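You operate a simulated robot arm through the tools that you are given. There is no shell and no other tool. Be economical: measure what you need, move in short steps, check, and stop when the job is done.

You are at the controls of a simulated two-armed robot. One attempt, no reset.

TASK
On the top of the wide bench, fold the blue cloth in half, so that its two long edges meet.

The check looks at the end state, three seconds after you hand in, the way a careful person would. Anything else that was tipped, shoved, dropped, spilled or broken makes it a failure. Flat cloth is picked up by pressing the open fingertips on it (5 to 10 N) and closing them slowly along it; thin cloth reads only 2 to 8 mm in the jaws.

THE ROBOT
Two 7-joint arms with two-finger parallel grippers on one trunk, on a base that drives. Base frame: it is fixed to the floor where the robot stands at the start and does not move with it; the origin is under the middle of the robot, x ahead of it, y to its left, z up; the surface under the hand at the start is at about z = 850. Lengths are in mm, angles in degrees, forces in N, time in s.
The left shoulder is at the start at [70, 163, 1095], the right one opposite. With the tool pointing down near the work surface each hand reaches from about 380 to 880 mm from the robot's upright axis, wherever it stands, measured 20 degrees to its own side. Places, roughly: top of the wide bench [700, 1000, 800]. Payload 3.43 kg a hand.
The tool frame of a hand sits at the grasp point between the pads (the TCP): z along the fingers, y along the line on which they close. The tips reach 34 mm beyond it. The gripper opens to 128 mm. The fingers are 24 mm wide and 12 mm thick; the gripper's body (48 by 130 mm) begins 96 mm behind the TCP.
Orientation is that of the tool frame in the base frame, as a unit quaternion [w, x, y, z]. With the fingers straight down and closing along the base's y, the tool's x points along the base's -x, its y along +y and its z along -z.

THE INTERFACE
- The arms move only by the tool servo_tool. It takes "left_commands", "right_commands" or both (then of equal length, played together; a hand with none holds still); each is one flat list of numbers, 7 for each row, row after row: the shift along the base's x, y, z in m, then the turn, a rotation vector about the base's x, y, z in degrees, then the finger opening in m, from 0 to 0.128. In form: [dx, dy, dz, rx, ry, rz, hand, dx, dy, dz, rx, ry, rz, hand, ...]. A call has 1 to 8 rows; each row is the pose to reach, as a shift and turn from the pose commanded when the call began. Rows are played at 5 a second. More than 50 mm and 8.6 degrees between two rows, or a gripper value outside its range, and nothing of the call is played. A pose out of reach is approached as far as the arm can. The call stops where the force on the tool passes 40 N (or 10 N more than at its start, if that is more) or the arm is blocked; 0.2 s more then pass. Each finger travels about 153 mm/s and halts on what it meets, pressing with about 40 N; the grip force reading is that of the motor and also rises with nothing between the fingers. The clock runs only during rows and for 0.2 s after the last one: add rows that repeat a pose to give the fingers time. It gives the time, the measured TCP pose, the force on the tool (base axes), the opening and the grip force at its end, in the units of the frame above (readings bear some noise), with the torque about the TCP (base axes, N m) and any sound that the robot's microphone picked up, and new pictures: "views" is both (left out), scene, wrist or none (wrist: the cameras of the hands that moved).
- Cameras (640 x 400 px; columns grow to the right, rows downward): "scene" is now at [131.7, -6.4, 1306.2]; the picture's right is [-0.06, -1.00, 0.00], its down [-0.71, 0.04, -0.71] and it looks along [0.71, -0.04, -0.71] (base axes); focal length 281 px, centre (320, 200). "left" rides on the left gripper at [76, 11, -160] in its tool frame; the picture's right is [-0.15, 0.99, 0.00], its down [-0.88, -0.13, -0.46] and it looks along [-0.45, -0.07, 0.89] (tool axes); focal length 234 px, centre (320, 200). "right" rides on the right gripper at [76, -11, -160] in its tool frame; the picture's right is [0.15, 0.99, 0.00], its down [-0.88, 0.13, -0.46] and it looks along [-0.45, 0.07, 0.89] (tool axes); focal length 234 px, centre (320, 200). There is no depth. A picture from a camera that has moved, and an enlarged one, comes with that camera's place and axes in the base frame and with its lens.
- slide_trunk(by): slides the trunk up (or, below 0, down) by that many mm; the arms and the scene camera ride with it, the base frame stays. It gives what a move gives, with no picture.
- steer(legs): drives the robot by 1 to 6 legs, each [ahead, left, turn to the left] in mm, mm and degrees, along the robot's own axes; the way and the turn of a leg run together, so that a leg with both is an arc; at most 1500 mm and 180 degrees a leg. The arms and the cameras ride along, it lands a little off, and it stops where it bumps. It gives what a move gives, and a new picture of the scene camera.
- aim_head(pan, tilt): turns the head with the scene camera to pan (to the left, within 86 degrees either way) and tilt (down, from -29 to 69), counted from straight ahead of the robot. It gives what a move gives, and a new picture of the scene camera.
- enlarge(camera, box): a new picture of the part [left, top, right, bottom] of that camera's present view, enlarged. It takes no simulated time.
- sign_off(): hands the job in; it is judged then, once.

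Work in short steps. Places have to be worked out from the pictures, the camera data and where the tool is seen: move nearer, look again, correct. Check each grasp and each placing, and mend what went wrong. You have 120 turns and 260 pictures in all, those below and enlarged ones among them. Open the grippers and draw the arms clear of the work before you hand the job in, unless the task says otherwise; then end with one line.

The tools are called after "Call:" by a JSON object that holds its "method" and its "body". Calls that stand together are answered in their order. servo_tool: Moves the arms, as the interface text tells. Its arguments: {"type":"object","properties":{"left_commands":{"type":"array"},"right_commands":{"type":"array"},"views":{"type":"string","enum":["both","scene","wrist","none"]}},"required":[]} The other tools are called the same way: slide_trunk (by) slides the trunk up or down; steer (legs) drives the base; aim_head (pan, tilt) turns the head that bears the scene camera; enlarge (camera, box) takes an enlarged picture of a part of a camera's view; sign_off () hands the job in.

At the start:

```text
time_s: 0.0
left_eef_pos: [634.3, 238.1, 1027.8]
left_ee_rot: [0.0, -0.001, 1.0, 0.0]
left_ft_force: [-0.8, 0.0, 0.1]
left_torque: [0.02, -0.01, -0.04]
left_grip_width: 128.2
left_grip_force: 0.1
right_eef_pos: [588.0, -274.6, 990.6]
right_ee_rot: [-0.001, 0.0, 1.0, 0.0]
right_ft_force: [0.7, 0.3, -0.2]
right_torque: [-0.03, -0.01, 0.0]
right_grip_width: 128.0
right_grip_force: 0.0
trunk travel left (down, up): [-575.0, 365.0]
robot x, y, heading: [-1.9, 1.7, -0.1]
head pan, tilt: [-3.6, 45.0]
```

scene: 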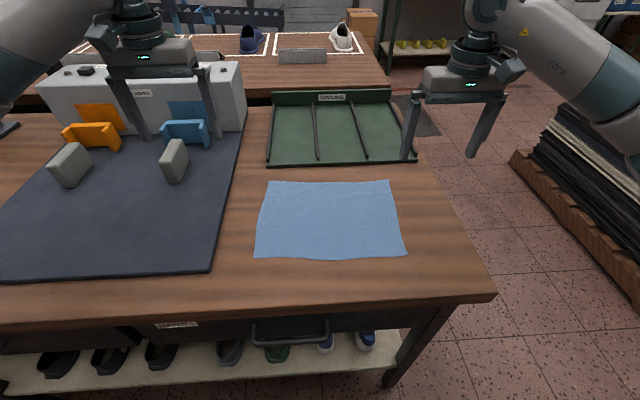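
right: 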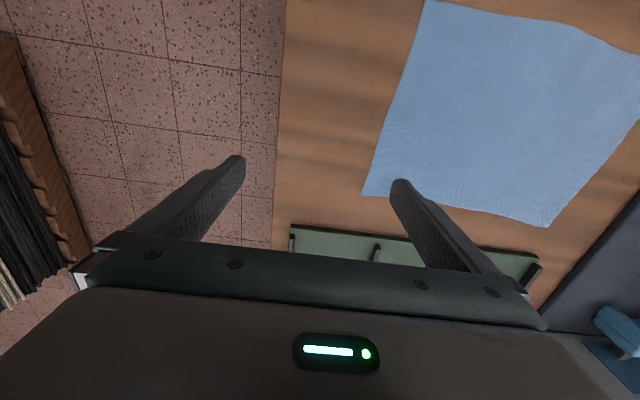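
left: 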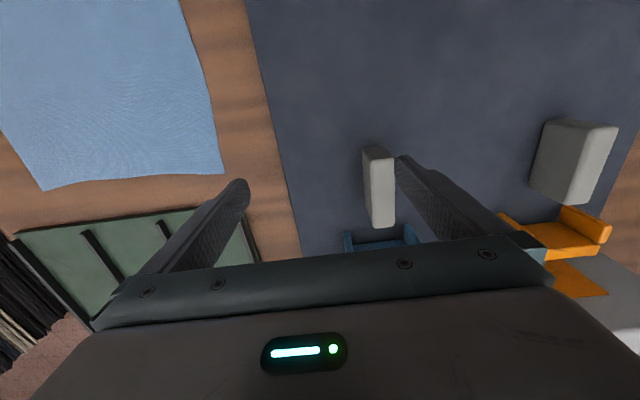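

The blue cloth lies in front, roughly x 430–655, y −208–98 (if z≈850). I look left first to see which bench is the wide one.

Call:
{"method": "aim_head", "body": {"pan": 50, "tilt": 40}}

Call:
{"method": "aim_head", "body": {"pan": -4, "tilt": 52}}

Call:
{"method": "enlarge", "body": {"camera": "scene", "box": [220, 60, 460, 260]}}

```text
time_s: 1.2
left_eef_pos: [634.0, 237.9, 1027.4]
left_ee_rot: [0.0, -0.001, 1.0, 0.0]
left_ft_force: [-0.1, 0.2, 0.0]
left_torque: [-0.01, -0.02, -0.01]
left_grip_width: 128.1
left_grip_force: 0.1
right_eef_pos: [589.4, -275.8, 991.2]
right_ee_rot: [0.001, 0.0, 1.0, 0.0]
right_ft_force: [-0.3, -0.1, 0.0]
right_torque: [-0.01, 0.01, -0.01]
right_grip_width: 127.8
right_grip_force: 0.0
trunk travel left (down, up): [-575.0, 365.0]
robot x, y, heading: [-0.7, 2.5, 0.2]
head pan, tilt: [50.0, 40.0]
camera scene: at [105.3, 63.8, 1313.4], right [0.77, -0.64, 0.0], down [-0.41, -0.49, -0.77], along [0.49, 0.59, -0.64], focal length 281 px, centre (320, 200)
```

scene: 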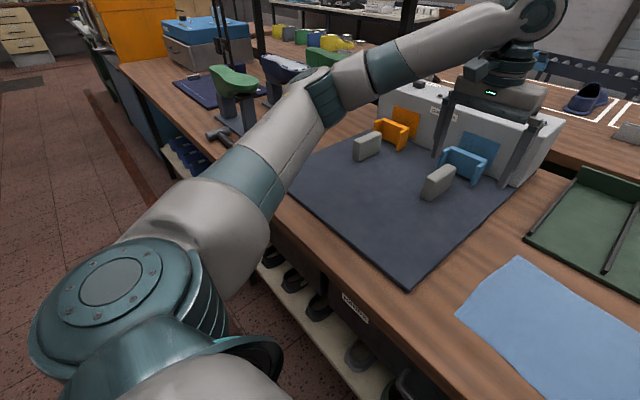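

```text
time_s: 2.5
left_eef_pos: [634.1, 237.8, 1028.1]
left_ee_rot: [-0.001, -0.001, 1.0, -0.001]
left_ft_force: [1.1, -0.4, 1.3]
left_torque: [0.01, -0.02, -0.05]
left_grip_width: 128.0
left_grip_force: 0.0
right_eef_pos: [588.3, -274.7, 991.0]
right_ee_rot: [0.0, 0.0, 1.0, 0.0]
right_ft_force: [-0.2, -0.3, 0.3]
right_torque: [-0.02, -0.01, -0.02]
right_grip_width: 128.1
right_grip_force: 0.0
trunk travel left (down, up): [-575.0, 365.0]
robot x, y, heading: [1.7, -0.7, 0.1]
head pan, tilt: [-4.0, 52.0]
camera scene: at [125.5, -6.5, 1296.6], right [-0.07, -1.0, 0.0], down [-0.79, 0.05, -0.62], along [0.61, -0.04, -0.79], focal length 281 px, centre (320, 200)
```

scene: 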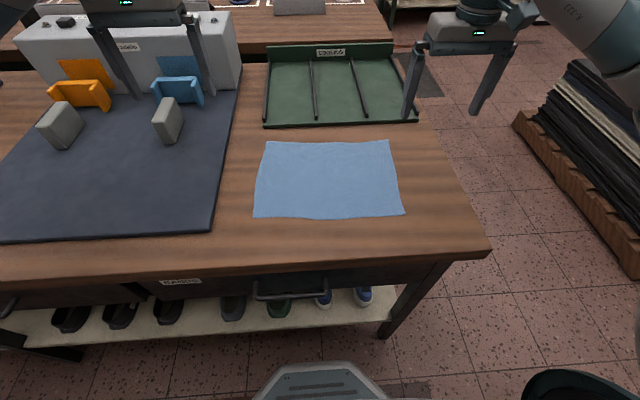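

```text
2.00 times, centred on (340, 160) of scene
camera zoom: at [125.5, -6.5, 1296.6], right [-0.07, -1.0, 0.0], down [-0.79, 0.05, -0.62], along [0.61, -0.04, -0.79], focal length 561 px, centre (280, 280)
```

zoom: 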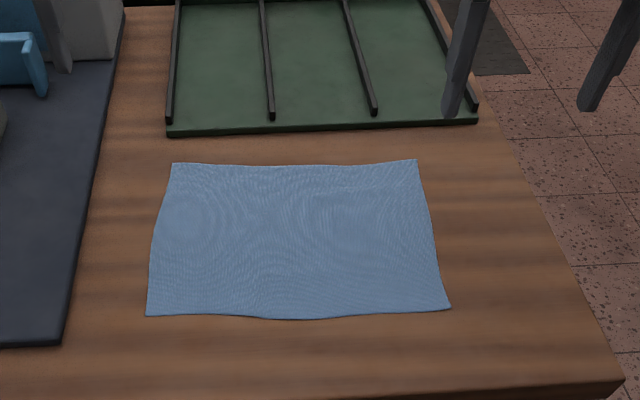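

This is the wide bench; cloth corners ≈ (658,90), (643,−207), (424,−193), (434,102); a tray starts at x≈709. I plan to pinch the near long edge near both corners with fingers closing along x, and swing it over to the far edge. First turn the hands while moving back towards the near edge.

Call:
{"method": "servo_tool", "body": {"left_commands": [-0.023, -0.018, 0, 0, 0, -8.5, 0.128, -0.046, -0.036, 0, 0, 0, -17, 0.1, -0.069, -0.054, 0, 0, 0, -25.5, 0.08, -0.092, -0.072, 0, 0, 0, -34, 0.06, -0.115, -0.09, 0, 0, 0, -42.5, 0.04, -0.138, -0.108, 0, 0, 0, -51, 0.03, -0.161, -0.126, 0, 0, 0, -59.5, 0.03, -0.18, -0.144, 0, 0, 0, -68, 0.03], "right_commands": [-0.017, 0.012, 0, 0, 0, 8.5, 0.128, -0.034, 0.024, 0, 0, 0, 17, 0.1, -0.051, 0.036, 0, 0, 0, 25.5, 0.08, -0.068, 0.048, 0, 0, 0, 34, 0.06, -0.085, 0.06, 0, 0, 0, 42.5, 0.04, -0.102, 0.072, 0, 0, 0, 51, 0.03, -0.119, 0.084, 0, 0, 0, 59.5, 0.03, -0.136, 0.096, 0, 0, 0, 68, 0.03], "views": "none"}}

Call:
{"method": "servo_tool", "body": {"left_commands": [0, 0, -0.03, 0, 0, -7.5, 0.03, 0, 0, -0.07, 0, 0, -15, 0.03, 0, 0, -0.1, 0, 0, -22, 0.03, 0, 0, -0.1, 0, 0, -22, 0.03], "right_commands": [0, 0, -0.03, 0, 0, 7.5, 0.03, 0, 0, -0.05, 0, 0, 15, 0.03, 0, 0, -0.065, 0, 0, 22, 0.03, 0, 0, -0.065, 0, 0, 22, 0.03]}}

```text
time_s: 4.2
left_eef_pos: [452.7, 93.8, 1028.7]
left_ee_rot: [-0.001, 0.56, 0.828, 0.0]
left_ft_force: [-0.5, 0.5, 0.1]
left_torque: [0.01, -0.02, -0.03]
left_grip_width: 30.1
left_grip_force: 0.2
right_eef_pos: [453.4, -178.7, 991.3]
right_ee_rot: [0.0, -0.56, 0.829, 0.001]
right_ft_force: [0.3, 0.3, -0.8]
right_torque: [0.03, 0.02, 0.02]
right_grip_width: 29.9
right_grip_force: 0.0
trunk travel left (down, up): [-575.0, 365.0]
robot x, y, heading: [2.8, 2.6, 0.1]
head pan, tilt: [-4.0, 52.0]
```

```text
time_s: 5.2
left_eef_pos: [453.7, 94.0, 927.4]
left_ee_rot: [0.0, 0.708, 0.706, -0.001]
left_ft_force: [-1.0, -0.6, 0.1]
left_torque: [-0.04, 0.04, 0.02]
left_grip_width: 30.0
left_grip_force: 0.1
right_eef_pos: [428.0, -152.3, 936.6]
right_ee_rot: [0.0, -0.706, 0.708, 0.0]
right_ft_force: [0.0, 0.0, -0.7]
right_torque: [-0.03, 0.01, -0.02]
right_grip_width: 29.8
right_grip_force: 0.1
right hand out of reach, approached as far as the arm can: row 2, 3, 4
trunk travel left (down, up): [-575.0, 365.0]
robot x, y, heading: [-2.0, 0.9, 0.0]
head pan, tilt: [-4.0, 52.0]
camera scene: at [125.8, -6.6, 1296.6], right [-0.07, -1.0, 0.0], down [-0.79, 0.06, -0.62], along [0.61, -0.04, -0.79], focal length 281 px, centre (320, 200)
camera right: at [440.1, -228.6, 1096.1], right [-0.99, -0.14, 0.0], down [-0.13, 0.88, 0.46], along [-0.07, 0.45, -0.89], focal length 234 px, centre (320, 200)
camera left: at [463.8, 170.4, 1088.1], right [0.99, -0.15, 0.0], down [-0.13, -0.88, 0.46], along [-0.07, -0.45, -0.89], focal length 234 px, centre (320, 200)
```

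scene: 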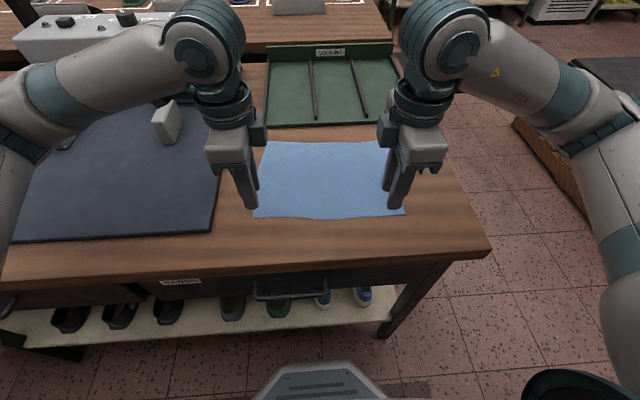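
right: 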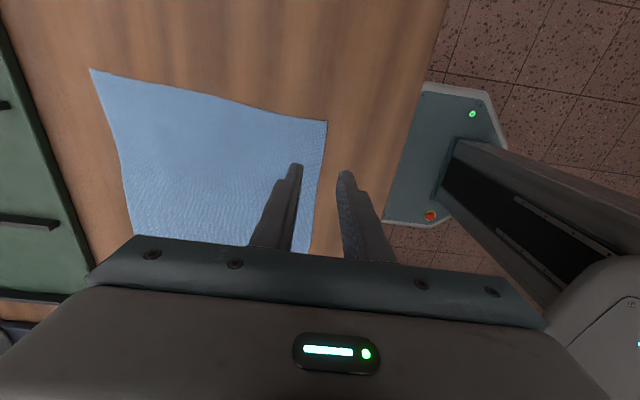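
left: 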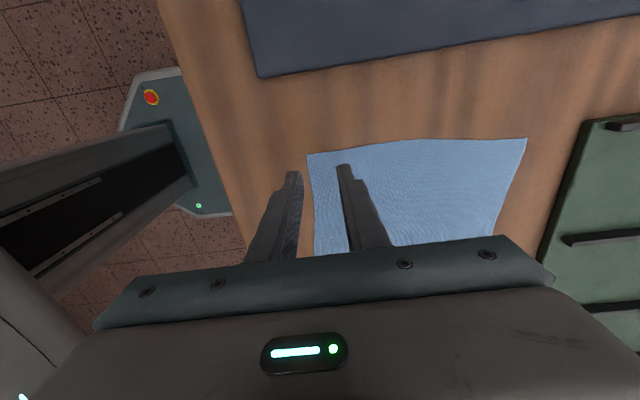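

The right arm is too close in to reach; I back the base off by 100 mm so both hands work in comfortable range.

Call:
{"method": "steer", "body": {"legs": [[-100, 0, 0]]}}

```text
time_s: 6.4
left_eef_pos: [351.0, 94.6, 929.0]
left_ee_rot: [0.0, 0.706, 0.708, 0.0]
left_ft_force: [-0.3, 0.2, 0.3]
left_torque: [0.01, 0.0, -0.01]
left_grip_width: 30.2
left_grip_force: 0.0
right_eef_pos: [328.1, -152.0, 937.1]
right_ee_rot: [0.0, -0.706, 0.709, -0.001]
right_ft_force: [-0.1, -0.5, 1.1]
right_torque: [0.0, 0.01, 0.02]
right_grip_width: 30.4
right_grip_force: 0.0
trunk travel left (down, up): [-575.0, 365.0]
robot x, y, heading: [-102.0, -1.8, -0.0]
head pan, tilt: [-4.0, 52.0]
camera scene: at [23.7, -6.4, 1296.7], right [-0.07, -1.0, 0.0], down [-0.79, 0.05, -0.62], along [0.61, -0.04, -0.79], focal length 281 px, centre (320, 200)
```

scene: 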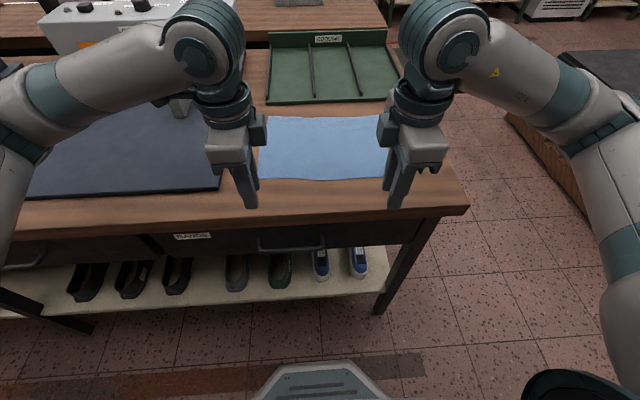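

Now I bring each hand over its near corner region, still hovering ~40 mm above the surface, and look.

Call:
{"method": "servo_tool", "body": {"left_commands": [0.03, -0.004, 0, 0, 0, 0, 0.03, 0.06, -0.008, 0, 0, 0, 0, 0.03, 0.09, -0.012, 0, 0, 0, 0, 0.03, 0.108, -0.014, -0.015, 0, 0, 0, 0.03, 0.108, -0.014, -0.015, 0, 0, 0, 0.03], "right_commands": [0.03, -0.004, 0, 0, 0, 0, 0.03, 0.06, -0.008, 0, 0, 0, 0, 0.03, 0.09, -0.012, -0.01, 0, 0, 0, 0.03, 0.121, -0.018, -0.023, 0, 0, 0, 0.03, 0.121, -0.018, -0.023, 0, 0, 0, 0.03]}}

```text
time_s: 7.6
left_eef_pos: [461.0, 80.2, 911.9]
left_ee_rot: [-0.001, 0.706, 0.708, 0.0]
left_ft_force: [0.5, -0.1, -1.3]
left_torque: [0.03, -0.03, 0.02]
left_grip_width: 30.2
left_grip_force: 0.0
right_eef_pos: [327.5, -151.6, 936.9]
right_ee_rot: [0.0, -0.706, 0.708, 0.0]
right_ft_force: [-1.0, 0.2, 0.4]
right_torque: [0.03, -0.05, 0.03]
right_grip_width: 30.2
right_grip_force: 0.1
right hand out of reach, approached as far as the arm can: row 1, 2, 3, 4, 5
trunk travel left (down, up): [-575.0, 365.0]
robot x, y, heading: [-98.7, 1.0, 0.4]
head pan, tilt: [-4.0, 52.0]
camera scene: at [24.3, -6.5, 1296.6], right [-0.07, -1.0, 0.0], down [-0.79, 0.05, -0.62], along [0.61, -0.04, -0.79], focal length 281 px, centre (320, 200)
camera right: at [339.3, -227.7, 1096.5], right [-0.99, -0.14, 0.0], down [-0.13, 0.88, 0.46], along [-0.07, 0.45, -0.89], focal length 234 px, centre (320, 200)
camera left: at [471.9, 156.6, 1072.6], right [0.99, -0.14, 0.0], down [-0.13, -0.88, 0.46], along [-0.07, -0.45, -0.89], focal length 234 px, centre (320, 200)
```

scene: 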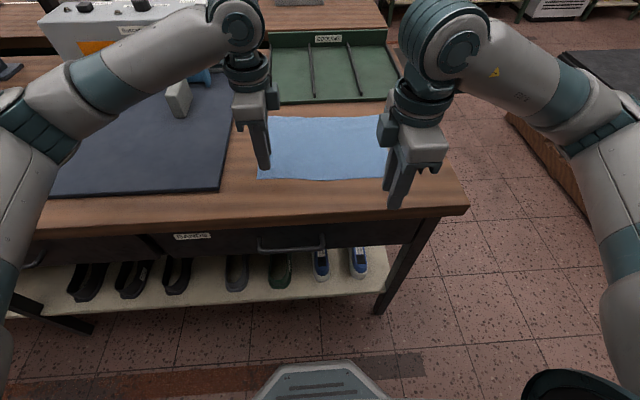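
right: 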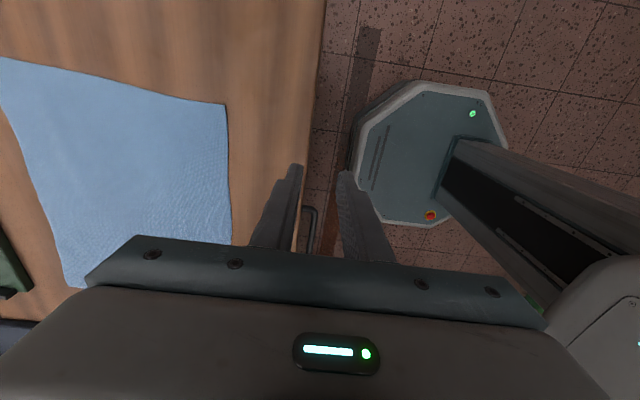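
left: 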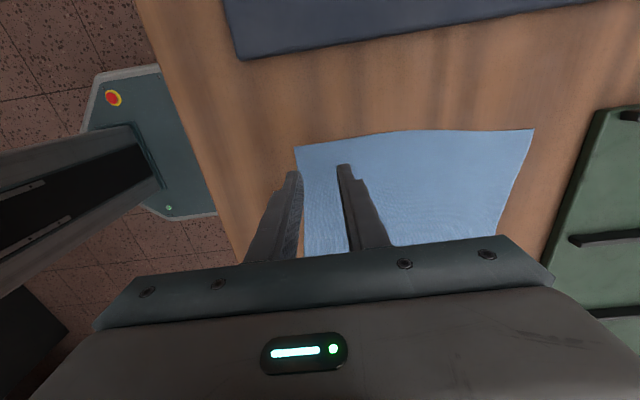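

The right arm seems jammed at a joint limit rather than distance. I turn the right hand back 25° while raising and moving it forward, to free it.

Call:
{"method": "servo_tool", "body": {"right_commands": [0.01, 0, 0.02, 0, 0, -8, 0.03, 0.03, -0.005, 0.04, 0, 0, -16, 0.03, 0.06, -0.01, 0.04, 0, 0, -25, 0.03, 0.09, -0.018, 0.03, 0, 0, -25, 0.03, 0.121, -0.018, 0.02, 0, 0, -25, 0.03, 0.121, -0.018, 0.02, 0, 0, -25, 0.03], "views": "none"}}

```text
refused: row 3 steps farther than a row can; nothing moved
```

The turn per row was too big; I resend with smaller turns.

Call:
{"method": "servo_tool", "body": {"right_commands": [0.01, 0, 0.02, 0, 0, -8, 0.03, 0.03, -0.005, 0.04, 0, 0, -16, 0.03, 0.06, -0.01, 0.04, 0, 0, -24, 0.03, 0.09, -0.018, 0.03, 0, 0, -25, 0.03, 0.121, -0.018, 0.02, 0, 0, -25, 0.03, 0.121, -0.018, 0.02, 0, 0, -25, 0.03], "views": "none"}}

```text
time_s: 9.0
left_eef_pos: [461.7, 79.9, 912.4]
left_ee_rot: [0.0, 0.706, 0.708, 0.0]
left_ft_force: [0.0, -0.1, 0.8]
left_torque: [-0.01, 0.0, 0.0]
left_grip_width: 29.8
left_grip_force: 0.1
right_eef_pos: [450.6, -168.6, 958.1]
right_ee_rot: [0.0, -0.536, 0.844, -0.001]
right_ft_force: [0.6, -0.1, -1.0]
right_torque: [0.0, -0.01, 0.0]
right_grip_width: 29.9
right_grip_force: 0.1
trunk travel left (down, up): [-575.0, 365.0]
robot x, y, heading: [-100.4, 2.1, 0.1]
head pan, tilt: [-4.0, 52.0]
```

Freed. Now I turn it back towards +90° here and lower slightly.

Call:
{"method": "servo_tool", "body": {"right_commands": [0, 0, 0, 0, 0, 8, 0.03, 0, 0, 0, 0, 0, 16, 0.03, 0, 0, -0.02, 0, 0, 24, 0.03, 0, 0, -0.045, 0, 0, 25, 0.03, 0, 0, -0.045, 0, 0, 25, 0.03]}}

```text
time_s: 10.2
left_eef_pos: [462.4, 78.7, 911.4]
left_ee_rot: [-0.002, 0.706, 0.709, -0.001]
left_ft_force: [0.1, -0.4, -0.6]
left_torque: [0.08, 0.04, -0.04]
left_grip_width: 29.8
left_grip_force: 0.1
right_eef_pos: [382.8, -121.6, 901.2]
right_ee_rot: [0.024, -0.669, 0.742, -0.042]
right_ft_force: [-0.1, 0.0, 0.1]
right_torque: [0.02, 0.04, 0.01]
right_grip_width: 30.1
right_grip_force: 0.2
right hand out of reach, approached as far as the arm can: row 1, 2, 3, 4, 5
trunk travel left (down, up): [-575.0, 365.0]
robot x, y, heading: [-96.7, 0.4, 0.0]
head pan, tilt: [-4.0, 52.0]
camera scene: at [26.4, -8.3, 1296.3], right [-0.07, -1.0, 0.0], down [-0.79, 0.05, -0.61], along [0.61, -0.04, -0.79], focal length 281 px, centre (320, 200)
camera right: at [372.0, -193.8, 1063.9], right [-0.99, -0.04, -0.09], down [-0.08, 0.9, 0.42], along [0.06, 0.43, -0.9], focal length 234 px, centre (320, 200)
```

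scene: 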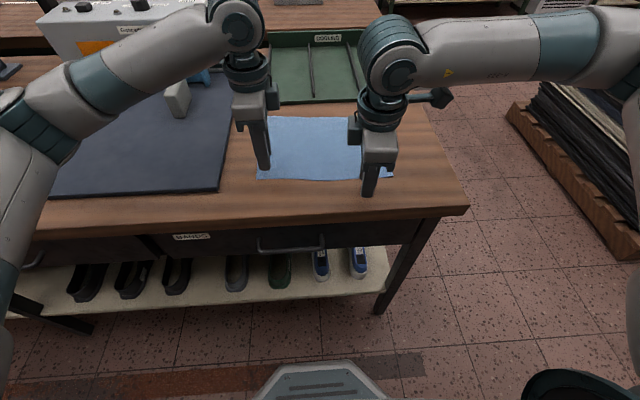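
right: 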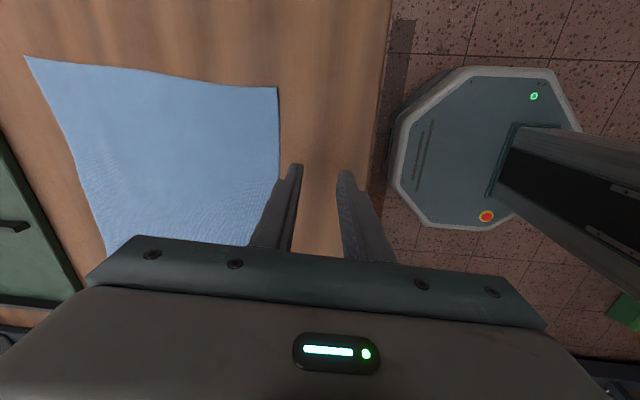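

The right wrist's yaw limit is ~+75°, so I will turn it the other way (to −90°, jaws still closing along x). First level it and lift to hover.

Call:
{"method": "servo_tool", "body": {"right_commands": [0.02, -0.015, 0.02, 1.7, 5.3, 0, 0.03, 0.045, -0.03, 0.04, 1.7, 5.3, 0, 0.03, 0.066, -0.048, 0.058, 1.7, 5.3, 0, 0.03, 0.066, -0.048, 0.058, 1.7, 5.3, 0, 0.03], "views": "none"}}

```text
time_s: 11.2
left_eef_pos: [462.6, 80.5, 911.7]
left_ee_rot: [-0.001, 0.705, 0.709, 0.0]
left_ft_force: [0.3, -0.6, 0.1]
left_torque: [-0.01, 0.01, 0.0]
left_grip_width: 30.2
left_grip_force: 0.0
right_eef_pos: [381.5, -143.7, 977.2]
right_ee_rot: [0.014, -0.648, 0.761, -0.029]
right_ft_force: [0.0, -1.0, -0.3]
right_torque: [-0.01, 0.03, -0.02]
right_grip_width: 30.1
right_grip_force: 0.0
right hand out of reach, approached as far as the arm can: row 1, 2, 3, 4
trunk travel left (down, up): [-575.0, 365.0]
robot x, y, heading: [-99.5, 0.5, 0.0]
head pan, tilt: [-4.0, 52.0]
```

Still at the limit; I yaw away from it first.

Call:
{"method": "servo_tool", "body": {"right_commands": [0, 0, 0, 0, 0, -8.4, 0.03, 0.01, -0.005, 0, 0, 0, -16.8, 0.03, 0.02, -0.01, 0, 0, 0, -25.2, 0.03, 0.04, -0.015, 0, 0, 0, -33.6, 0.03, 0.06, -0.02, 0, 0, 0, -42, 0.03, 0.068, -0.026, 0, 0, 0, -50.4, 0.03, 0.068, -0.026, 0, 0, 0, -58.8, 0.03, 0.068, -0.026, 0, 0, 0, -67.2, 0.03], "views": "none"}}

Call:
{"method": "servo_tool", "body": {"right_commands": [0, 0, 0, 0, 0, -8.4, 0.03, 0, 0, 0, 0, 0, -16.8, 0.03, 0, 0, 0, 0, 0, -25.2, 0.03, 0, 0, 0, 0, 0, -33.6, 0.03, 0, 0, 0, 0, 0, -42, 0.03, 0, 0, 0, 0, 0, -50.4, 0.03, 0, 0, 0, 0, 0, -58.8, 0.03, 0, 0, 0, 0, 0, -67.2, 0.03], "views": "scene"}}

```text
time_s: 13.0
left_eef_pos: [461.5, 79.9, 913.0]
left_ee_rot: [0.0, 0.706, 0.708, 0.0]
left_ft_force: [0.1, -0.1, -0.1]
left_torque: [0.01, 0.01, 0.01]
left_grip_width: 30.1
left_grip_force: 0.1
right_eef_pos: [449.5, -168.5, 977.4]
right_ee_rot: [-0.004, -0.118, 0.993, -0.032]
right_ft_force: [0.2, -0.3, 0.3]
right_torque: [-0.02, 0.02, 0.01]
right_grip_width: 30.1
right_grip_force: 0.0
trunk travel left (down, up): [-575.0, 365.0]
robot x, y, heading: [-102.7, -0.9, 0.1]
head pan, tilt: [-4.0, 52.0]
```

```text
time_s: 14.8
left_eef_pos: [460.8, 80.6, 911.5]
left_ee_rot: [-0.001, 0.706, 0.709, 0.001]
left_ft_force: [-0.9, -0.5, -0.4]
left_torque: [0.02, 0.0, 0.02]
left_grip_width: 29.8
left_grip_force: 0.0
right_eef_pos: [448.5, -168.8, 976.1]
right_ee_rot: [-0.021, 0.452, 0.891, -0.025]
right_ft_force: [1.2, 0.4, -0.7]
right_torque: [0.01, 0.0, 0.02]
right_grip_width: 29.8
right_grip_force: 0.1
trunk travel left (down, up): [-575.0, 365.0]
robot x, y, heading: [-105.0, -0.4, -0.1]
head pan, tilt: [-4.0, 52.0]
camera scene: at [24.6, -6.5, 1296.6], right [-0.07, -1.0, 0.0], down [-0.79, 0.05, -0.62], along [0.61, -0.04, -0.79], focal length 281 px, centre (320, 200)
```

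scene: 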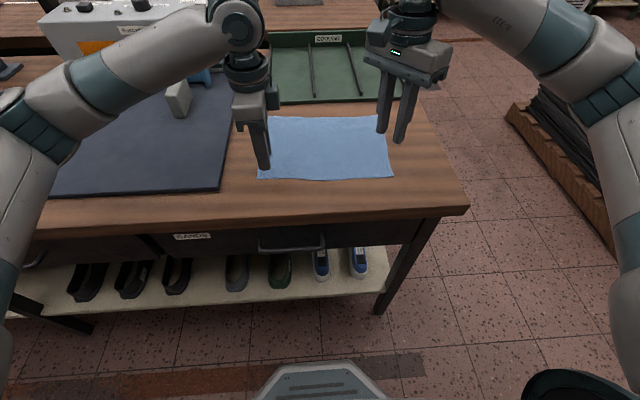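

Yaw is 54° of 90; I level the small tilt, then finish the turn and lower.

Call:
{"method": "servo_tool", "body": {"right_commands": [0, 0, -0.02, 1.5, -3.4, 0, 0.03, 0, 0, -0.045, 1.5, -3.4, 0, 0.03], "views": "none"}}

Call:
{"method": "servo_tool", "body": {"right_commands": [0, 0, 0, 0, 0, -8, 0.03, 0, 0, 0, 0, 0, -16, 0.03, 0, 0, 0, 0, 0, -24, 0.03, 0, 0, -0.01, 0, 0, -32, 0.03, 0, 0, -0.02, 0, 0, -36, 0.03, 0, 0, -0.02, 0, 0, -36, 0.03]}}

```text
time_s: 15.4
left_eef_pos: [460.2, 80.2, 912.0]
left_ee_rot: [0.0, 0.706, 0.708, -0.001]
left_ft_force: [1.2, 0.6, -0.1]
left_torque: [0.0, 0.04, -0.02]
left_grip_width: 29.8
left_grip_force: 0.1
right_eef_pos: [451.3, -169.1, 931.4]
right_ee_rot: [-0.001, 0.451, 0.893, 0.0]
right_ft_force: [0.4, 0.9, 0.1]
right_torque: [0.0, 0.04, -0.02]
right_grip_width: 29.8
right_grip_force: 0.0
trunk travel left (down, up): [-575.0, 365.0]
robot x, y, heading: [-96.6, -0.8, 0.4]
head pan, tilt: [-4.0, 52.0]
```

```text
time_s: 16.8
left_eef_pos: [462.2, 79.8, 912.5]
left_ee_rot: [0.0, 0.706, 0.708, 0.0]
left_ft_force: [0.0, 0.5, -0.2]
left_torque: [0.01, 0.02, -0.01]
left_grip_width: 29.7
left_grip_force: 0.2
right_eef_pos: [450.1, -167.2, 911.8]
right_ee_rot: [0.0, 0.705, 0.709, 0.001]
right_ft_force: [0.6, 0.5, 0.0]
right_torque: [0.04, 0.01, 0.0]
right_grip_width: 30.0
right_grip_force: 0.0
trunk travel left (down, up): [-575.0, 365.0]
robot x, y, heading: [-97.7, -0.3, -0.0]
head pan, tilt: [-4.0, 52.0]
camera scene: at [24.5, -6.4, 1296.6], right [-0.07, -1.0, 0.0], down [-0.79, 0.05, -0.62], along [0.61, -0.04, -0.79], focal length 281 px, centre (320, 200)
camera right: at [438.0, -92.0, 1071.2], right [0.99, 0.15, 0.0], down [0.14, -0.88, 0.45], along [0.07, -0.45, -0.89], focal length 234 px, centre (320, 200)
```

scene: 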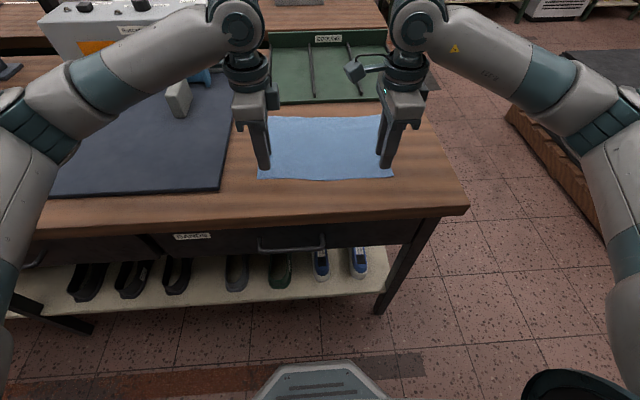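
right: 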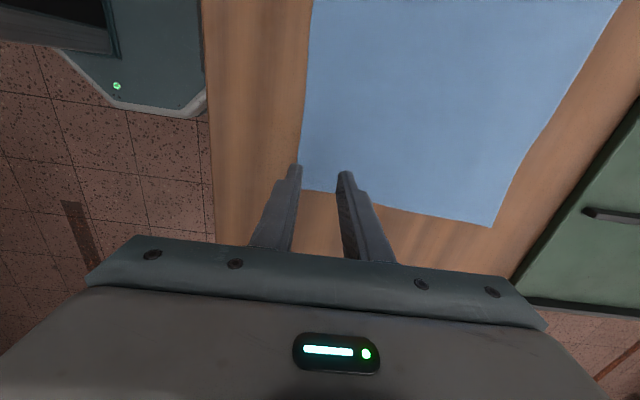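

From the wrist cameras the near edge lies at x≈434 (right) to 441 (left). I shift both hands +7 mm and descend to about 5 mm above the expected surface.

Call:
{"method": "servo_tool", "body": {"left_commands": [0.006, 0, -0.008, 0, 0, 0, 0.03, 0.006, 0, -0.016, 0, 0, 0, 0.03, 0.006, 0, -0.022, 0, 0, 0, 0.03, 0.006, 0, -0.022, 0, 0, 0, 0.03], "right_commands": [0.008, 0, -0.008, 0, 0, 0, 0.03, 0.008, 0, -0.016, 0, 0, 0, 0.03, 0.008, 0, -0.022, 0, 0, 0, 0.03, 0.008, 0, -0.022, 0, 0, 0, 0.03], "views": "wrist"}}

```text
time_s: 17.8
left_eef_pos: [466.0, 79.6, 890.5]
left_ee_rot: [0.0, 0.706, 0.708, -0.001]
left_ft_force: [0.4, 0.6, -0.3]
left_torque: [-0.02, -0.01, 0.0]
left_grip_width: 30.1
left_grip_force: 0.1
right_eef_pos: [458.0, -167.7, 890.0]
right_ee_rot: [-0.001, 0.704, 0.71, 0.0]
right_ft_force: [-0.3, -0.3, 0.3]
right_torque: [0.03, 0.01, 0.0]
right_grip_width: 30.0
right_grip_force: 0.0
trunk travel left (down, up): [-575.0, 365.0]
robot x, y, heading: [-100.0, 1.2, 0.2]
head pan, tilt: [-4.0, 52.0]
camera right: at [446.0, -92.8, 1049.0], right [0.99, 0.15, 0.0], down [0.14, -0.88, 0.45], along [0.07, -0.45, -0.89], focal length 234 px, centre (320, 200)
camera left: at [476.8, 156.5, 1050.6], right [0.99, -0.14, 0.0], down [-0.13, -0.88, 0.46], along [-0.07, -0.45, -0.89], focal length 234 px, centre (320, 200)
```

right: 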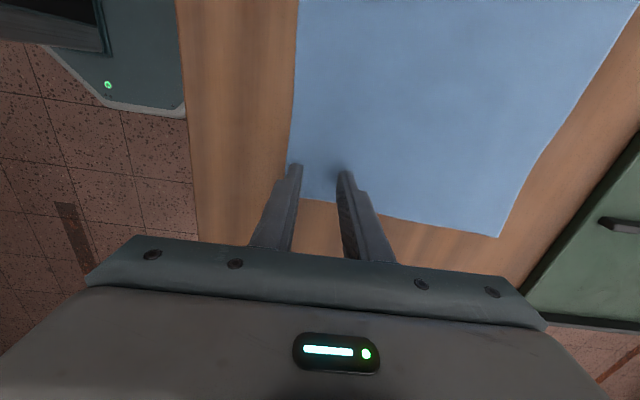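
left: 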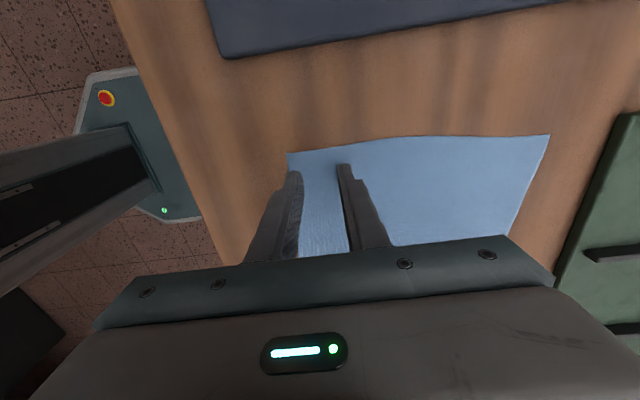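

Fingers straddle just inside the near edge. Now I lower in 2 mm rows to feel contact.

Call:
{"method": "servo_tool", "body": {"left_commands": [0, 0, -0.002, 0, 0, 0, 0.03, 0, 0, -0.004, 0, 0, 0, 0.03, 0, 0, -0.005, 0, 0, 0, 0.03, 0, 0, -0.005, 0, 0, 0, 0.03], "right_commands": [0, 0, -0.002, 0, 0, 0, 0.03, 0, 0, -0.004, 0, 0, 0, 0.03, 0, 0, -0.005, 0, 0, 0, 0.03, 0, 0, -0.005, 0, 0, 0, 0.03], "views": "none"}}

```text
time_s: 18.8
left_eef_pos: [465.0, 80.2, 885.9]
left_ee_rot: [0.0, 0.706, 0.708, 0.0]
left_ft_force: [0.2, -0.3, 0.4]
left_torque: [0.0, 0.0, 0.04]
left_grip_width: 29.9
left_grip_force: 0.1
right_eef_pos: [457.8, -167.2, 885.2]
right_ee_rot: [0.0, 0.704, 0.71, 0.001]
right_ft_force: [0.6, 1.5, 7.3]
right_torque: [0.06, 0.12, -0.01]
right_grip_width: 29.5
right_grip_force: 0.0
trunk travel left (down, up): [-575.0, 365.0]
robot x, y, heading: [-99.5, 2.1, 0.1]
head pan, tilt: [-4.0, 52.0]
```

Right is pressing at 7 N; the left needs another millimetre or so.

Call:
{"method": "servo_tool", "body": {"left_commands": [0, 0, -0.001, 0, 0, 0, 0.03, 0, 0, -0.001, 0, 0, 0, 0.03], "views": "none"}}

```text
time_s: 19.4
left_eef_pos: [464.1, 81.4, 886.3]
left_ee_rot: [0.0, 0.706, 0.709, 0.001]
left_ft_force: [0.5, 1.1, 0.7]
left_torque: [-0.02, -0.02, -0.01]
left_grip_width: 30.3
left_grip_force: 0.1
right_eef_pos: [457.8, -167.0, 885.8]
right_ee_rot: [0.001, 0.705, 0.709, 0.001]
right_ft_force: [2.3, 1.7, 9.7]
right_torque: [-0.02, 0.16, -0.02]
right_grip_width: 29.2
right_grip_force: 0.1
trunk travel left (down, up): [-575.0, 365.0]
robot x, y, heading: [-97.1, 2.8, 0.2]
head pan, tilt: [-4.0, 52.0]
```

A bit further on the left.

Call:
{"method": "servo_tool", "body": {"left_commands": [0, 0, -0.001, 0, 0, 0, 0.03, 0, 0, -0.001, 0, 0, 0, 0.03], "views": "none"}}

```text
time_s: 20.0
left_eef_pos: [465.0, 81.2, 886.0]
left_ee_rot: [-0.001, 0.706, 0.709, 0.0]
left_ft_force: [1.2, -1.0, 1.6]
left_torque: [0.01, 0.02, 0.03]
left_grip_width: 29.8
left_grip_force: 0.0
right_eef_pos: [457.2, -167.1, 885.0]
right_ee_rot: [0.0, 0.705, 0.71, 0.001]
right_ft_force: [2.4, 0.7, 12.3]
right_torque: [0.02, 0.17, -0.04]
right_grip_width: 29.1
right_grip_force: 0.1
trunk travel left (down, up): [-575.0, 365.0]
robot x, y, heading: [-100.1, 0.0, 0.3]
head pan, tilt: [-4.0, 52.0]
```

Left is just touching; right creeps up to 12 N. I lower the left 1.5 mm and relieve the right 0.5 mm.

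Call:
{"method": "servo_tool", "body": {"left_commands": [0, 0, -0.001, 0, 0, 0, 0.03, 0, 0, -0.0015, 0, 0, 0, 0.03], "right_commands": [0, 0, 0.0005, 0, 0, 0, 0.03, 0, 0, 0.0005, 0, 0, 0, 0.03], "views": "none"}}

```text
time_s: 20.6
left_eef_pos: [464.2, 80.3, 885.0]
left_ee_rot: [0.0, 0.706, 0.708, 0.001]
left_ft_force: [0.7, 2.1, 15.7]
left_torque: [0.02, 0.29, -0.03]
left_grip_width: 29.9
left_grip_force: 0.0
right_eef_pos: [456.0, -167.6, 883.8]
right_ee_rot: [0.0, 0.705, 0.71, 0.001]
right_ft_force: [1.8, 0.7, 5.2]
right_torque: [-0.01, 0.05, 0.04]
right_grip_width: 29.5
right_grip_force: 0.1
trunk travel left (down, up): [-575.0, 365.0]
robot x, y, heading: [-102.2, 0.3, -0.0]
head pan, tilt: [-4.0, 52.0]
```

Now left 15.7 N, right 5 N: I ease the left 0.6 mm, press the right slightly, and close both slowly.

Call:
{"method": "servo_tool", "body": {"left_commands": [0, 0, 0.0006, 0, 0, 0, 0.03, 0, 0, 0.0006, 0, 0, 0, 0.026, 0, 0, 0.0006, 0, 0, 0, 0.022, 0, 0, 0.0006, 0, 0, 0, 0.018, 0, 0, 0.0006, 0, 0, 0, 0.014, 0, 0, 0.0006, 0, 0, 0, 0.01, 0, 0, 0.0006, 0, 0, 0, 0.005, 0, 0, 0.0006, 0, 0, 0, 0], "right_commands": [0, 0, -0.0003, 0, 0, 0, 0.03, 0, 0, -0.0003, 0, 0, 0, 0.026, 0, 0, -0.0003, 0, 0, 0, 0.022, 0, 0, -0.0003, 0, 0, 0, 0.018, 0, 0, -0.0003, 0, 0, 0, 0.014, 0, 0, -0.0003, 0, 0, 0, 0.01, 0, 0, -0.0003, 0, 0, 0, 0.005, 0, 0, -0.0003, 0, 0, 0, 0]}}

```text
time_s: 22.4
left_eef_pos: [464.2, 81.0, 885.8]
left_ee_rot: [0.0, 0.706, 0.709, 0.001]
left_ft_force: [1.6, -1.7, 22.6]
left_torque: [-0.02, 0.09, 0.01]
left_grip_width: 2.0
left_grip_force: 36.2
right_eef_pos: [456.6, -168.5, 885.2]
right_ee_rot: [0.0, 0.704, 0.71, 0.001]
right_ft_force: [-0.5, 1.5, 2.9]
right_torque: [0.03, 0.01, 0.01]
right_grip_width: 1.8
right_grip_force: 36.7
trunk travel left (down, up): [-575.0, 365.0]
robot x, y, heading: [-101.6, -2.5, -0.2]
head pan, tilt: [-4.0, 52.0]
camera scene: at [22.3, -6.8, 1296.9], right [-0.07, -1.0, 0.0], down [-0.79, 0.05, -0.62], along [0.62, -0.04, -0.79], focal length 281 px, centre (320, 200)
camera right: at [444.3, -93.0, 1045.1], right [0.99, 0.15, 0.0], down [0.14, -0.88, 0.45], along [0.07, -0.45, -0.89], focal length 234 px, centre (320, 200)
camera left: at [474.8, 156.9, 1044.9], right [0.99, -0.14, 0.0], down [-0.13, -0.88, 0.46], along [-0.06, -0.45, -0.89], focal length 234 px, centre (320, 200)
```

scene: 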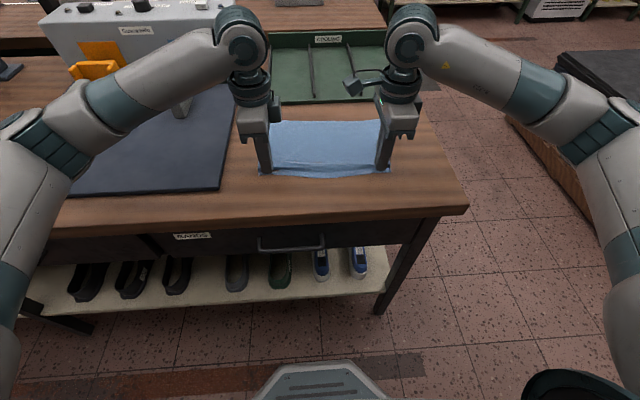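
right: 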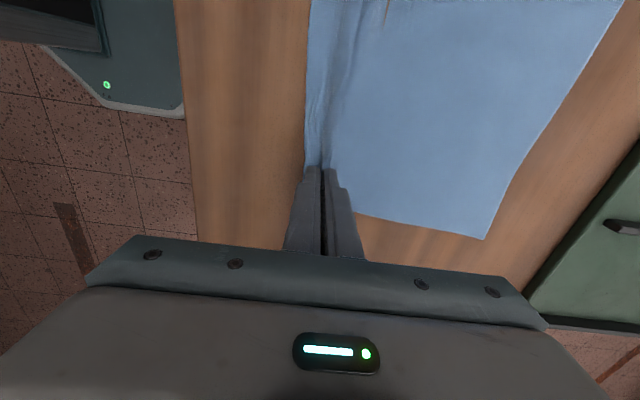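
left: 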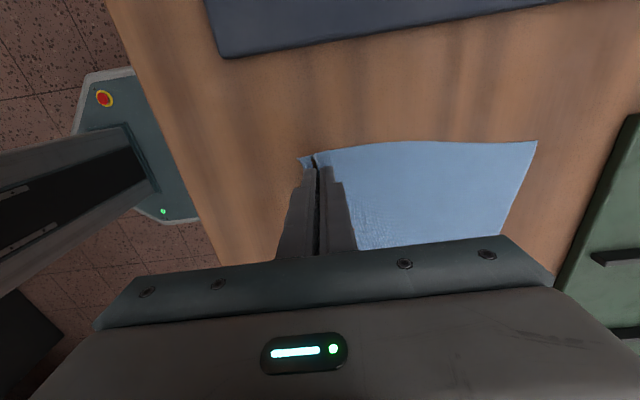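

Both jaws read ~2 mm with a ridge of cloth pinched. Lift 40 mm and check the hold.

Call:
{"method": "servo_tool", "body": {"left_commands": [0, 0, 0.01, 0, 0, 0, 0, 0.005, 0, 0.025, 0, 0, 0, 0, 0.01, 0, 0.045, 0, 0, 0, 0, 0.01, 0, 0.045, 0, 0, 0, 0], "right_commands": [0, 0, 0.01, 0, 0, 0, 0, 0.005, 0, 0.025, 0, 0, 0, 0, 0.01, 0, 0.045, 0, 0, 0, 0, 0.01, 0, 0.045, 0, 0, 0, 0]}}

```text
time_s: 23.4
left_eef_pos: [475.7, 79.8, 927.9]
left_ee_rot: [0.0, 0.705, 0.709, -0.001]
left_ft_force: [0.0, 0.4, -0.5]
left_torque: [0.01, -0.01, -0.03]
left_grip_width: 1.7
left_grip_force: 36.0
right_eef_pos: [467.1, -166.9, 929.6]
right_ee_rot: [-0.001, 0.705, 0.709, 0.001]
right_ft_force: [-0.2, 0.2, -0.1]
right_torque: [-0.01, 0.0, -0.01]
right_grip_width: 1.9
right_grip_force: 36.6
trunk travel left (down, up): [-575.0, 365.0]
robot x, y, heading: [-102.8, -1.3, 0.3]
head pan, tilt: [-4.0, 52.0]
camera scene: at [24.7, -6.5, 1296.6], right [-0.07, -1.0, 0.0], down [-0.79, 0.05, -0.62], along [0.61, -0.04, -0.79], focal length 281 px, centre (320, 200)
camera right: at [456.0, -91.2, 1089.3], right [0.99, 0.15, 0.0], down [0.14, -0.88, 0.45], along [0.07, -0.45, -0.89], focal length 234 px, centre (320, 200)
camera left: at [486.7, 156.3, 1088.6], right [0.99, -0.14, 0.0], down [-0.13, -0.88, 0.46], along [-0.07, -0.45, -0.89], focal length 234 px, centre (320, 200)
```

scene: 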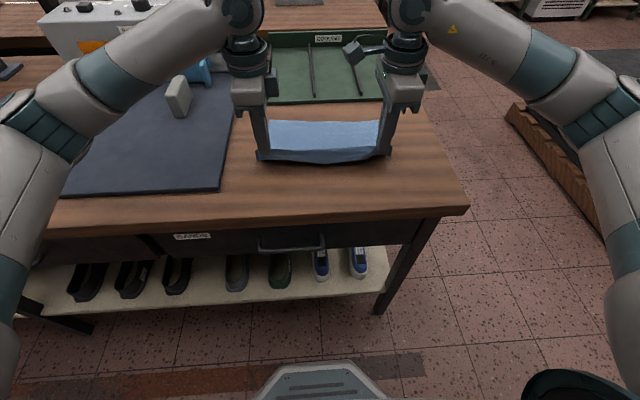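
right: 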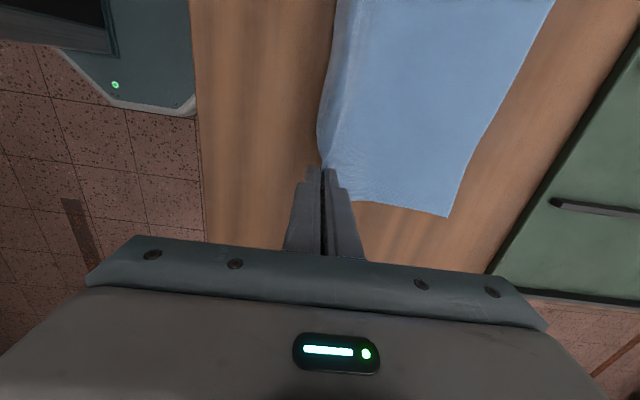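
left: 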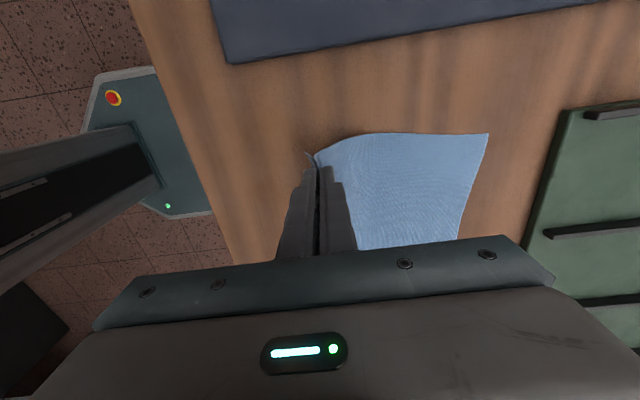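

Both hold. Measuring the far edge now: x≈646 (left) / 630 (right), as closing drew the cloth ~15 mm in, so the crease should be at x≈537/522. I swing the edge along an arc around the crease, tilting the hands forward as they go over.

Call:
{"method": "servo_tool", "body": {"left_commands": [0.011, 0, 0.009, 0, 0, 0, 0, 0.031, 0, 0.019, 0, 0, 0, 0, 0.0607, 0, 0.0237, 0, 8, 0, 0, 0.0904, 0, 0.0197, 0, 16, 0, 0, 0.1148, 0, 0.0081, 0, 24, 0, 0], "right_commands": [0.005, 0, 0.009, 0, 0, 0, 0, 0.025, 0, 0.019, 0, 0, 0, 0, 0.0547, 0, 0.0237, 0, 8, 0, 0, 0.0844, 0, 0.0197, 0, 16, 0, 0, 0.1088, 0, 0.0081, 0, 24, 0, 0]}}

```text
time_s: 24.6
left_eef_pos: [592.4, 80.9, 936.3]
left_ee_rot: [-0.148, 0.691, 0.692, -0.147]
left_ft_force: [0.7, -0.1, -0.4]
left_torque: [-0.05, 0.02, -0.01]
left_grip_width: 1.3
left_grip_force: 36.5
right_eef_pos: [577.8, -167.2, 938.7]
right_ee_rot: [-0.148, 0.689, 0.694, -0.146]
right_ft_force: [0.5, 1.1, -0.5]
right_torque: [0.04, 0.01, -0.01]
right_grip_width: 1.8
right_grip_force: 36.4
trunk travel left (down, up): [-575.0, 365.0]
robot x, y, heading: [-99.0, -0.4, 0.1]
head pan, tilt: [-4.0, 52.0]
camera scene: at [26.7, -6.8, 1296.3], right [-0.07, -1.0, 0.0], down [-0.79, 0.05, -0.61], along [0.61, -0.04, -0.79], focal length 281 px, centre (320, 200)
camera right: at [633.1, -91.6, 1088.8], right [0.9, 0.16, -0.4], down [0.31, -0.88, 0.36], along [-0.3, -0.45, -0.84], focal length 234 px, centre (320, 200)
camera left: at [667.3, 157.1, 1077.3], right [0.9, -0.14, -0.4], down [0.07, -0.88, 0.47], along [-0.42, -0.45, -0.79], focal length 234 px, centre (320, 200)
```

scene: 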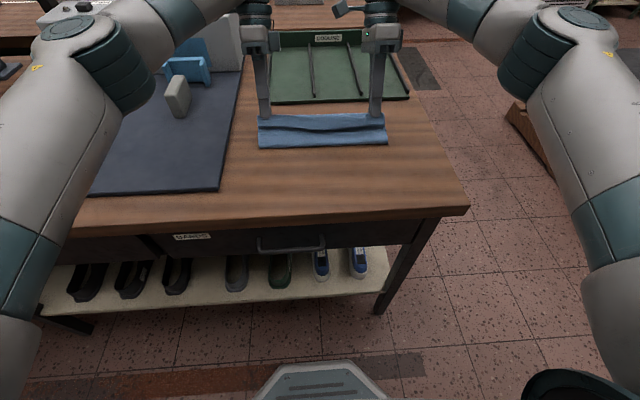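
right: 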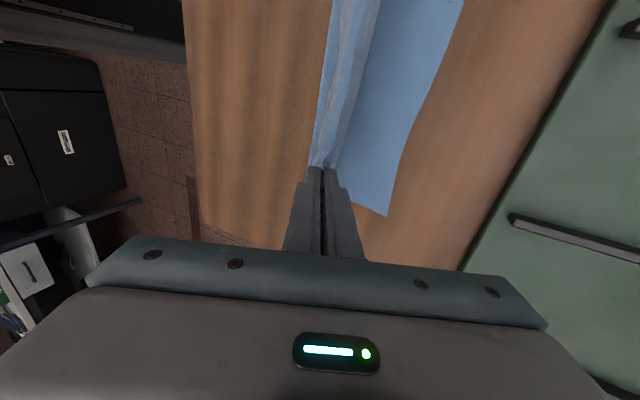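
left: 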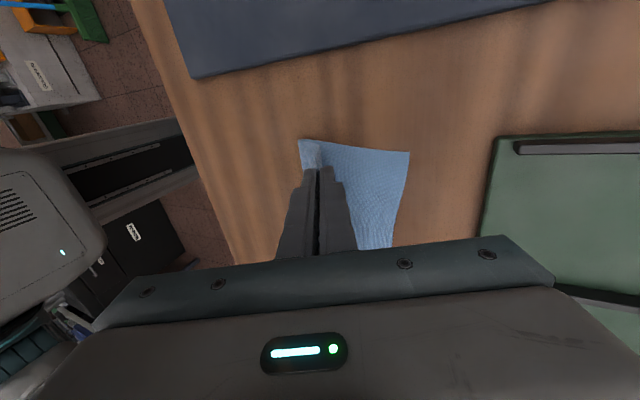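

Far corners unmoved (647/628). Continue the arc down, tilt to 40°, ending with tips ~12 mm above the table, short of the far edge by the pinched width.

Call:
{"method": "servo_tool", "body": {"left_commands": [0.0172, 0, -0.0122, 0, 8, 0, 0, 0.028, 0, -0.025, 0, 16, 0, 0, 0.034, 0, -0.037, 0, 16, 0, 0, 0.036, 0, -0.047, 0, 16, 0, 0, 0.036, 0, -0.047, 0, 16, 0, 0], "right_commands": [0.0172, 0, -0.0122, 0, 8, 0, 0, 0.028, 0, -0.025, 0, 16, 0, 0, 0.034, 0, -0.037, 0, 16, 0, 0, 0.036, 0, -0.047, 0, 16, 0, 0, 0.036, 0, -0.047, 0, 16, 0, 0]}}

```text
time_s: 25.8
left_eef_pos: [565.5, 88.1, 892.9]
left_ee_rot: [-0.241, 0.664, 0.665, -0.241]
left_ft_force: [0.3, -11.2, 0.9]
left_torque: [-0.31, -0.02, 0.25]
left_grip_width: 1.8
left_grip_force: 36.1
left hand out of reach, approached as far as the arm can: row 1, 2, 3, 4, 5
right_eef_pos: [573.9, -169.9, 898.2]
right_ee_rot: [-0.243, 0.662, 0.668, -0.239]
right_ft_force: [-0.5, 11.6, -1.0]
right_torque: [0.31, -0.04, -0.24]
right_grip_width: 1.8
right_grip_force: 37.3
right hand out of reach, approached as far as the arm can: row 2, 3, 4, 5
trunk travel left (down, up): [-575.0, 365.0]
robot x, y, heading: [-103.9, 0.4, -0.1]
head pan, tilt: [-4.0, 52.0]
camera scene: at [23.6, -7.1, 1296.8], right [-0.07, -1.0, 0.0], down [-0.79, 0.05, -0.62], along [0.61, -0.04, -0.79], focal length 281 px, centre (320, 200)
camera right: at [668.5, -94.3, 1028.2], right [0.76, 0.16, -0.63], down [0.4, -0.88, 0.26], along [-0.52, -0.45, -0.73], focal length 234 px, centre (320, 200)
camera left: at [675.0, 165.1, 1008.1], right [0.76, -0.15, -0.63], down [0.19, -0.88, 0.43], along [-0.62, -0.45, -0.64], focal length 234 px, centre (320, 200)
```

scene: 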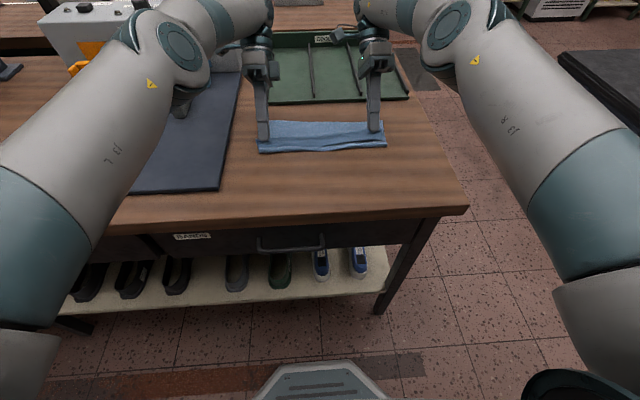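
right: 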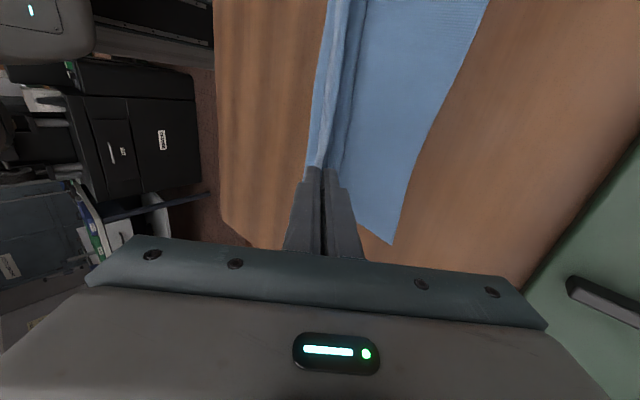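
left: 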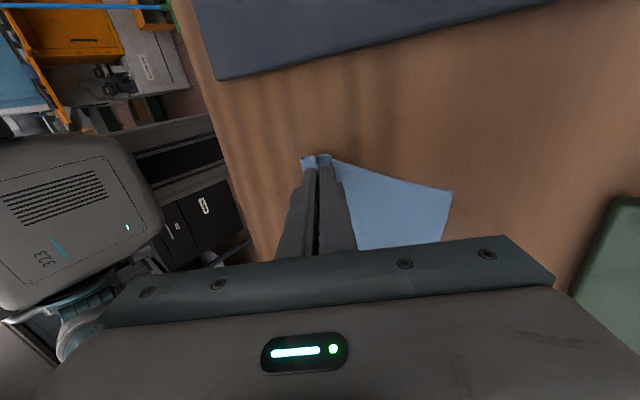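

The tilt limits reach: tips are ~60 mm short in x and stretch the cloth in y (11 N). I relieve y, then drive the base forward to carry both hands rigidly.

Call:
{"method": "servo_tool", "body": {"left_commands": [0, -0.004, 0.004, 0, 0, 0, 0, 0, -0.008, 0.008, 0, 0, 0, 0], "right_commands": [0, 0.002, 0.004, 0, 0, 0, 0, 0, 0.003, 0.006, 0, 0, 0, 0], "views": "none"}}

```text
time_s: 26.4
left_eef_pos: [563.1, 84.6, 899.8]
left_ee_rot: [-0.242, 0.663, 0.666, -0.24]
left_ft_force: [0.8, -1.1, 1.0]
left_torque: [-0.07, -0.04, 0.06]
left_grip_width: 1.7
left_grip_force: 37.1
right_eef_pos: [575.1, -166.2, 902.4]
right_ee_rot: [-0.242, 0.663, 0.667, -0.24]
right_ft_force: [-0.2, 1.8, -0.3]
right_torque: [0.06, -0.02, -0.02]
right_grip_width: 2.1
right_grip_force: 36.9
trunk travel left (down, up): [-575.0, 365.0]
robot x, y, heading: [-99.3, -0.7, 0.1]
head pan, tilt: [-4.0, 52.0]
```

Tension gone. Drive 60 mm forward, then fine-tune.

Call:
{"method": "steer", "body": {"legs": [[60, 0, 0]]}}

```text
time_s: 27.4
left_eef_pos: [622.8, 82.3, 897.6]
left_ee_rot: [-0.241, 0.663, 0.666, -0.242]
left_ft_force: [0.2, -0.1, -0.1]
left_torque: [-0.03, 0.01, -0.02]
left_grip_width: 1.5
left_grip_force: 37.0
right_eef_pos: [634.2, -166.5, 901.1]
right_ee_rot: [-0.243, 0.663, 0.667, -0.24]
right_ft_force: [-0.3, 1.4, 0.0]
right_torque: [0.04, 0.01, 0.01]
right_grip_width: 1.9
right_grip_force: 36.9
trunk travel left (down, up): [-575.0, 365.0]
robot x, y, heading: [-45.9, 2.6, 0.3]
head pan, tilt: [-4.0, 52.0]
camera scene: at [85.1, -6.2, 1296.6], right [-0.07, -1.0, 0.0], down [-0.79, 0.05, -0.61], along [0.61, -0.04, -0.79], focal length 281 px, centre (320, 200)
```

scene: 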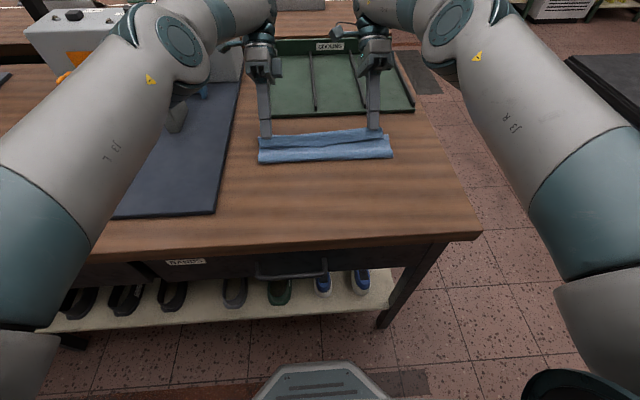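

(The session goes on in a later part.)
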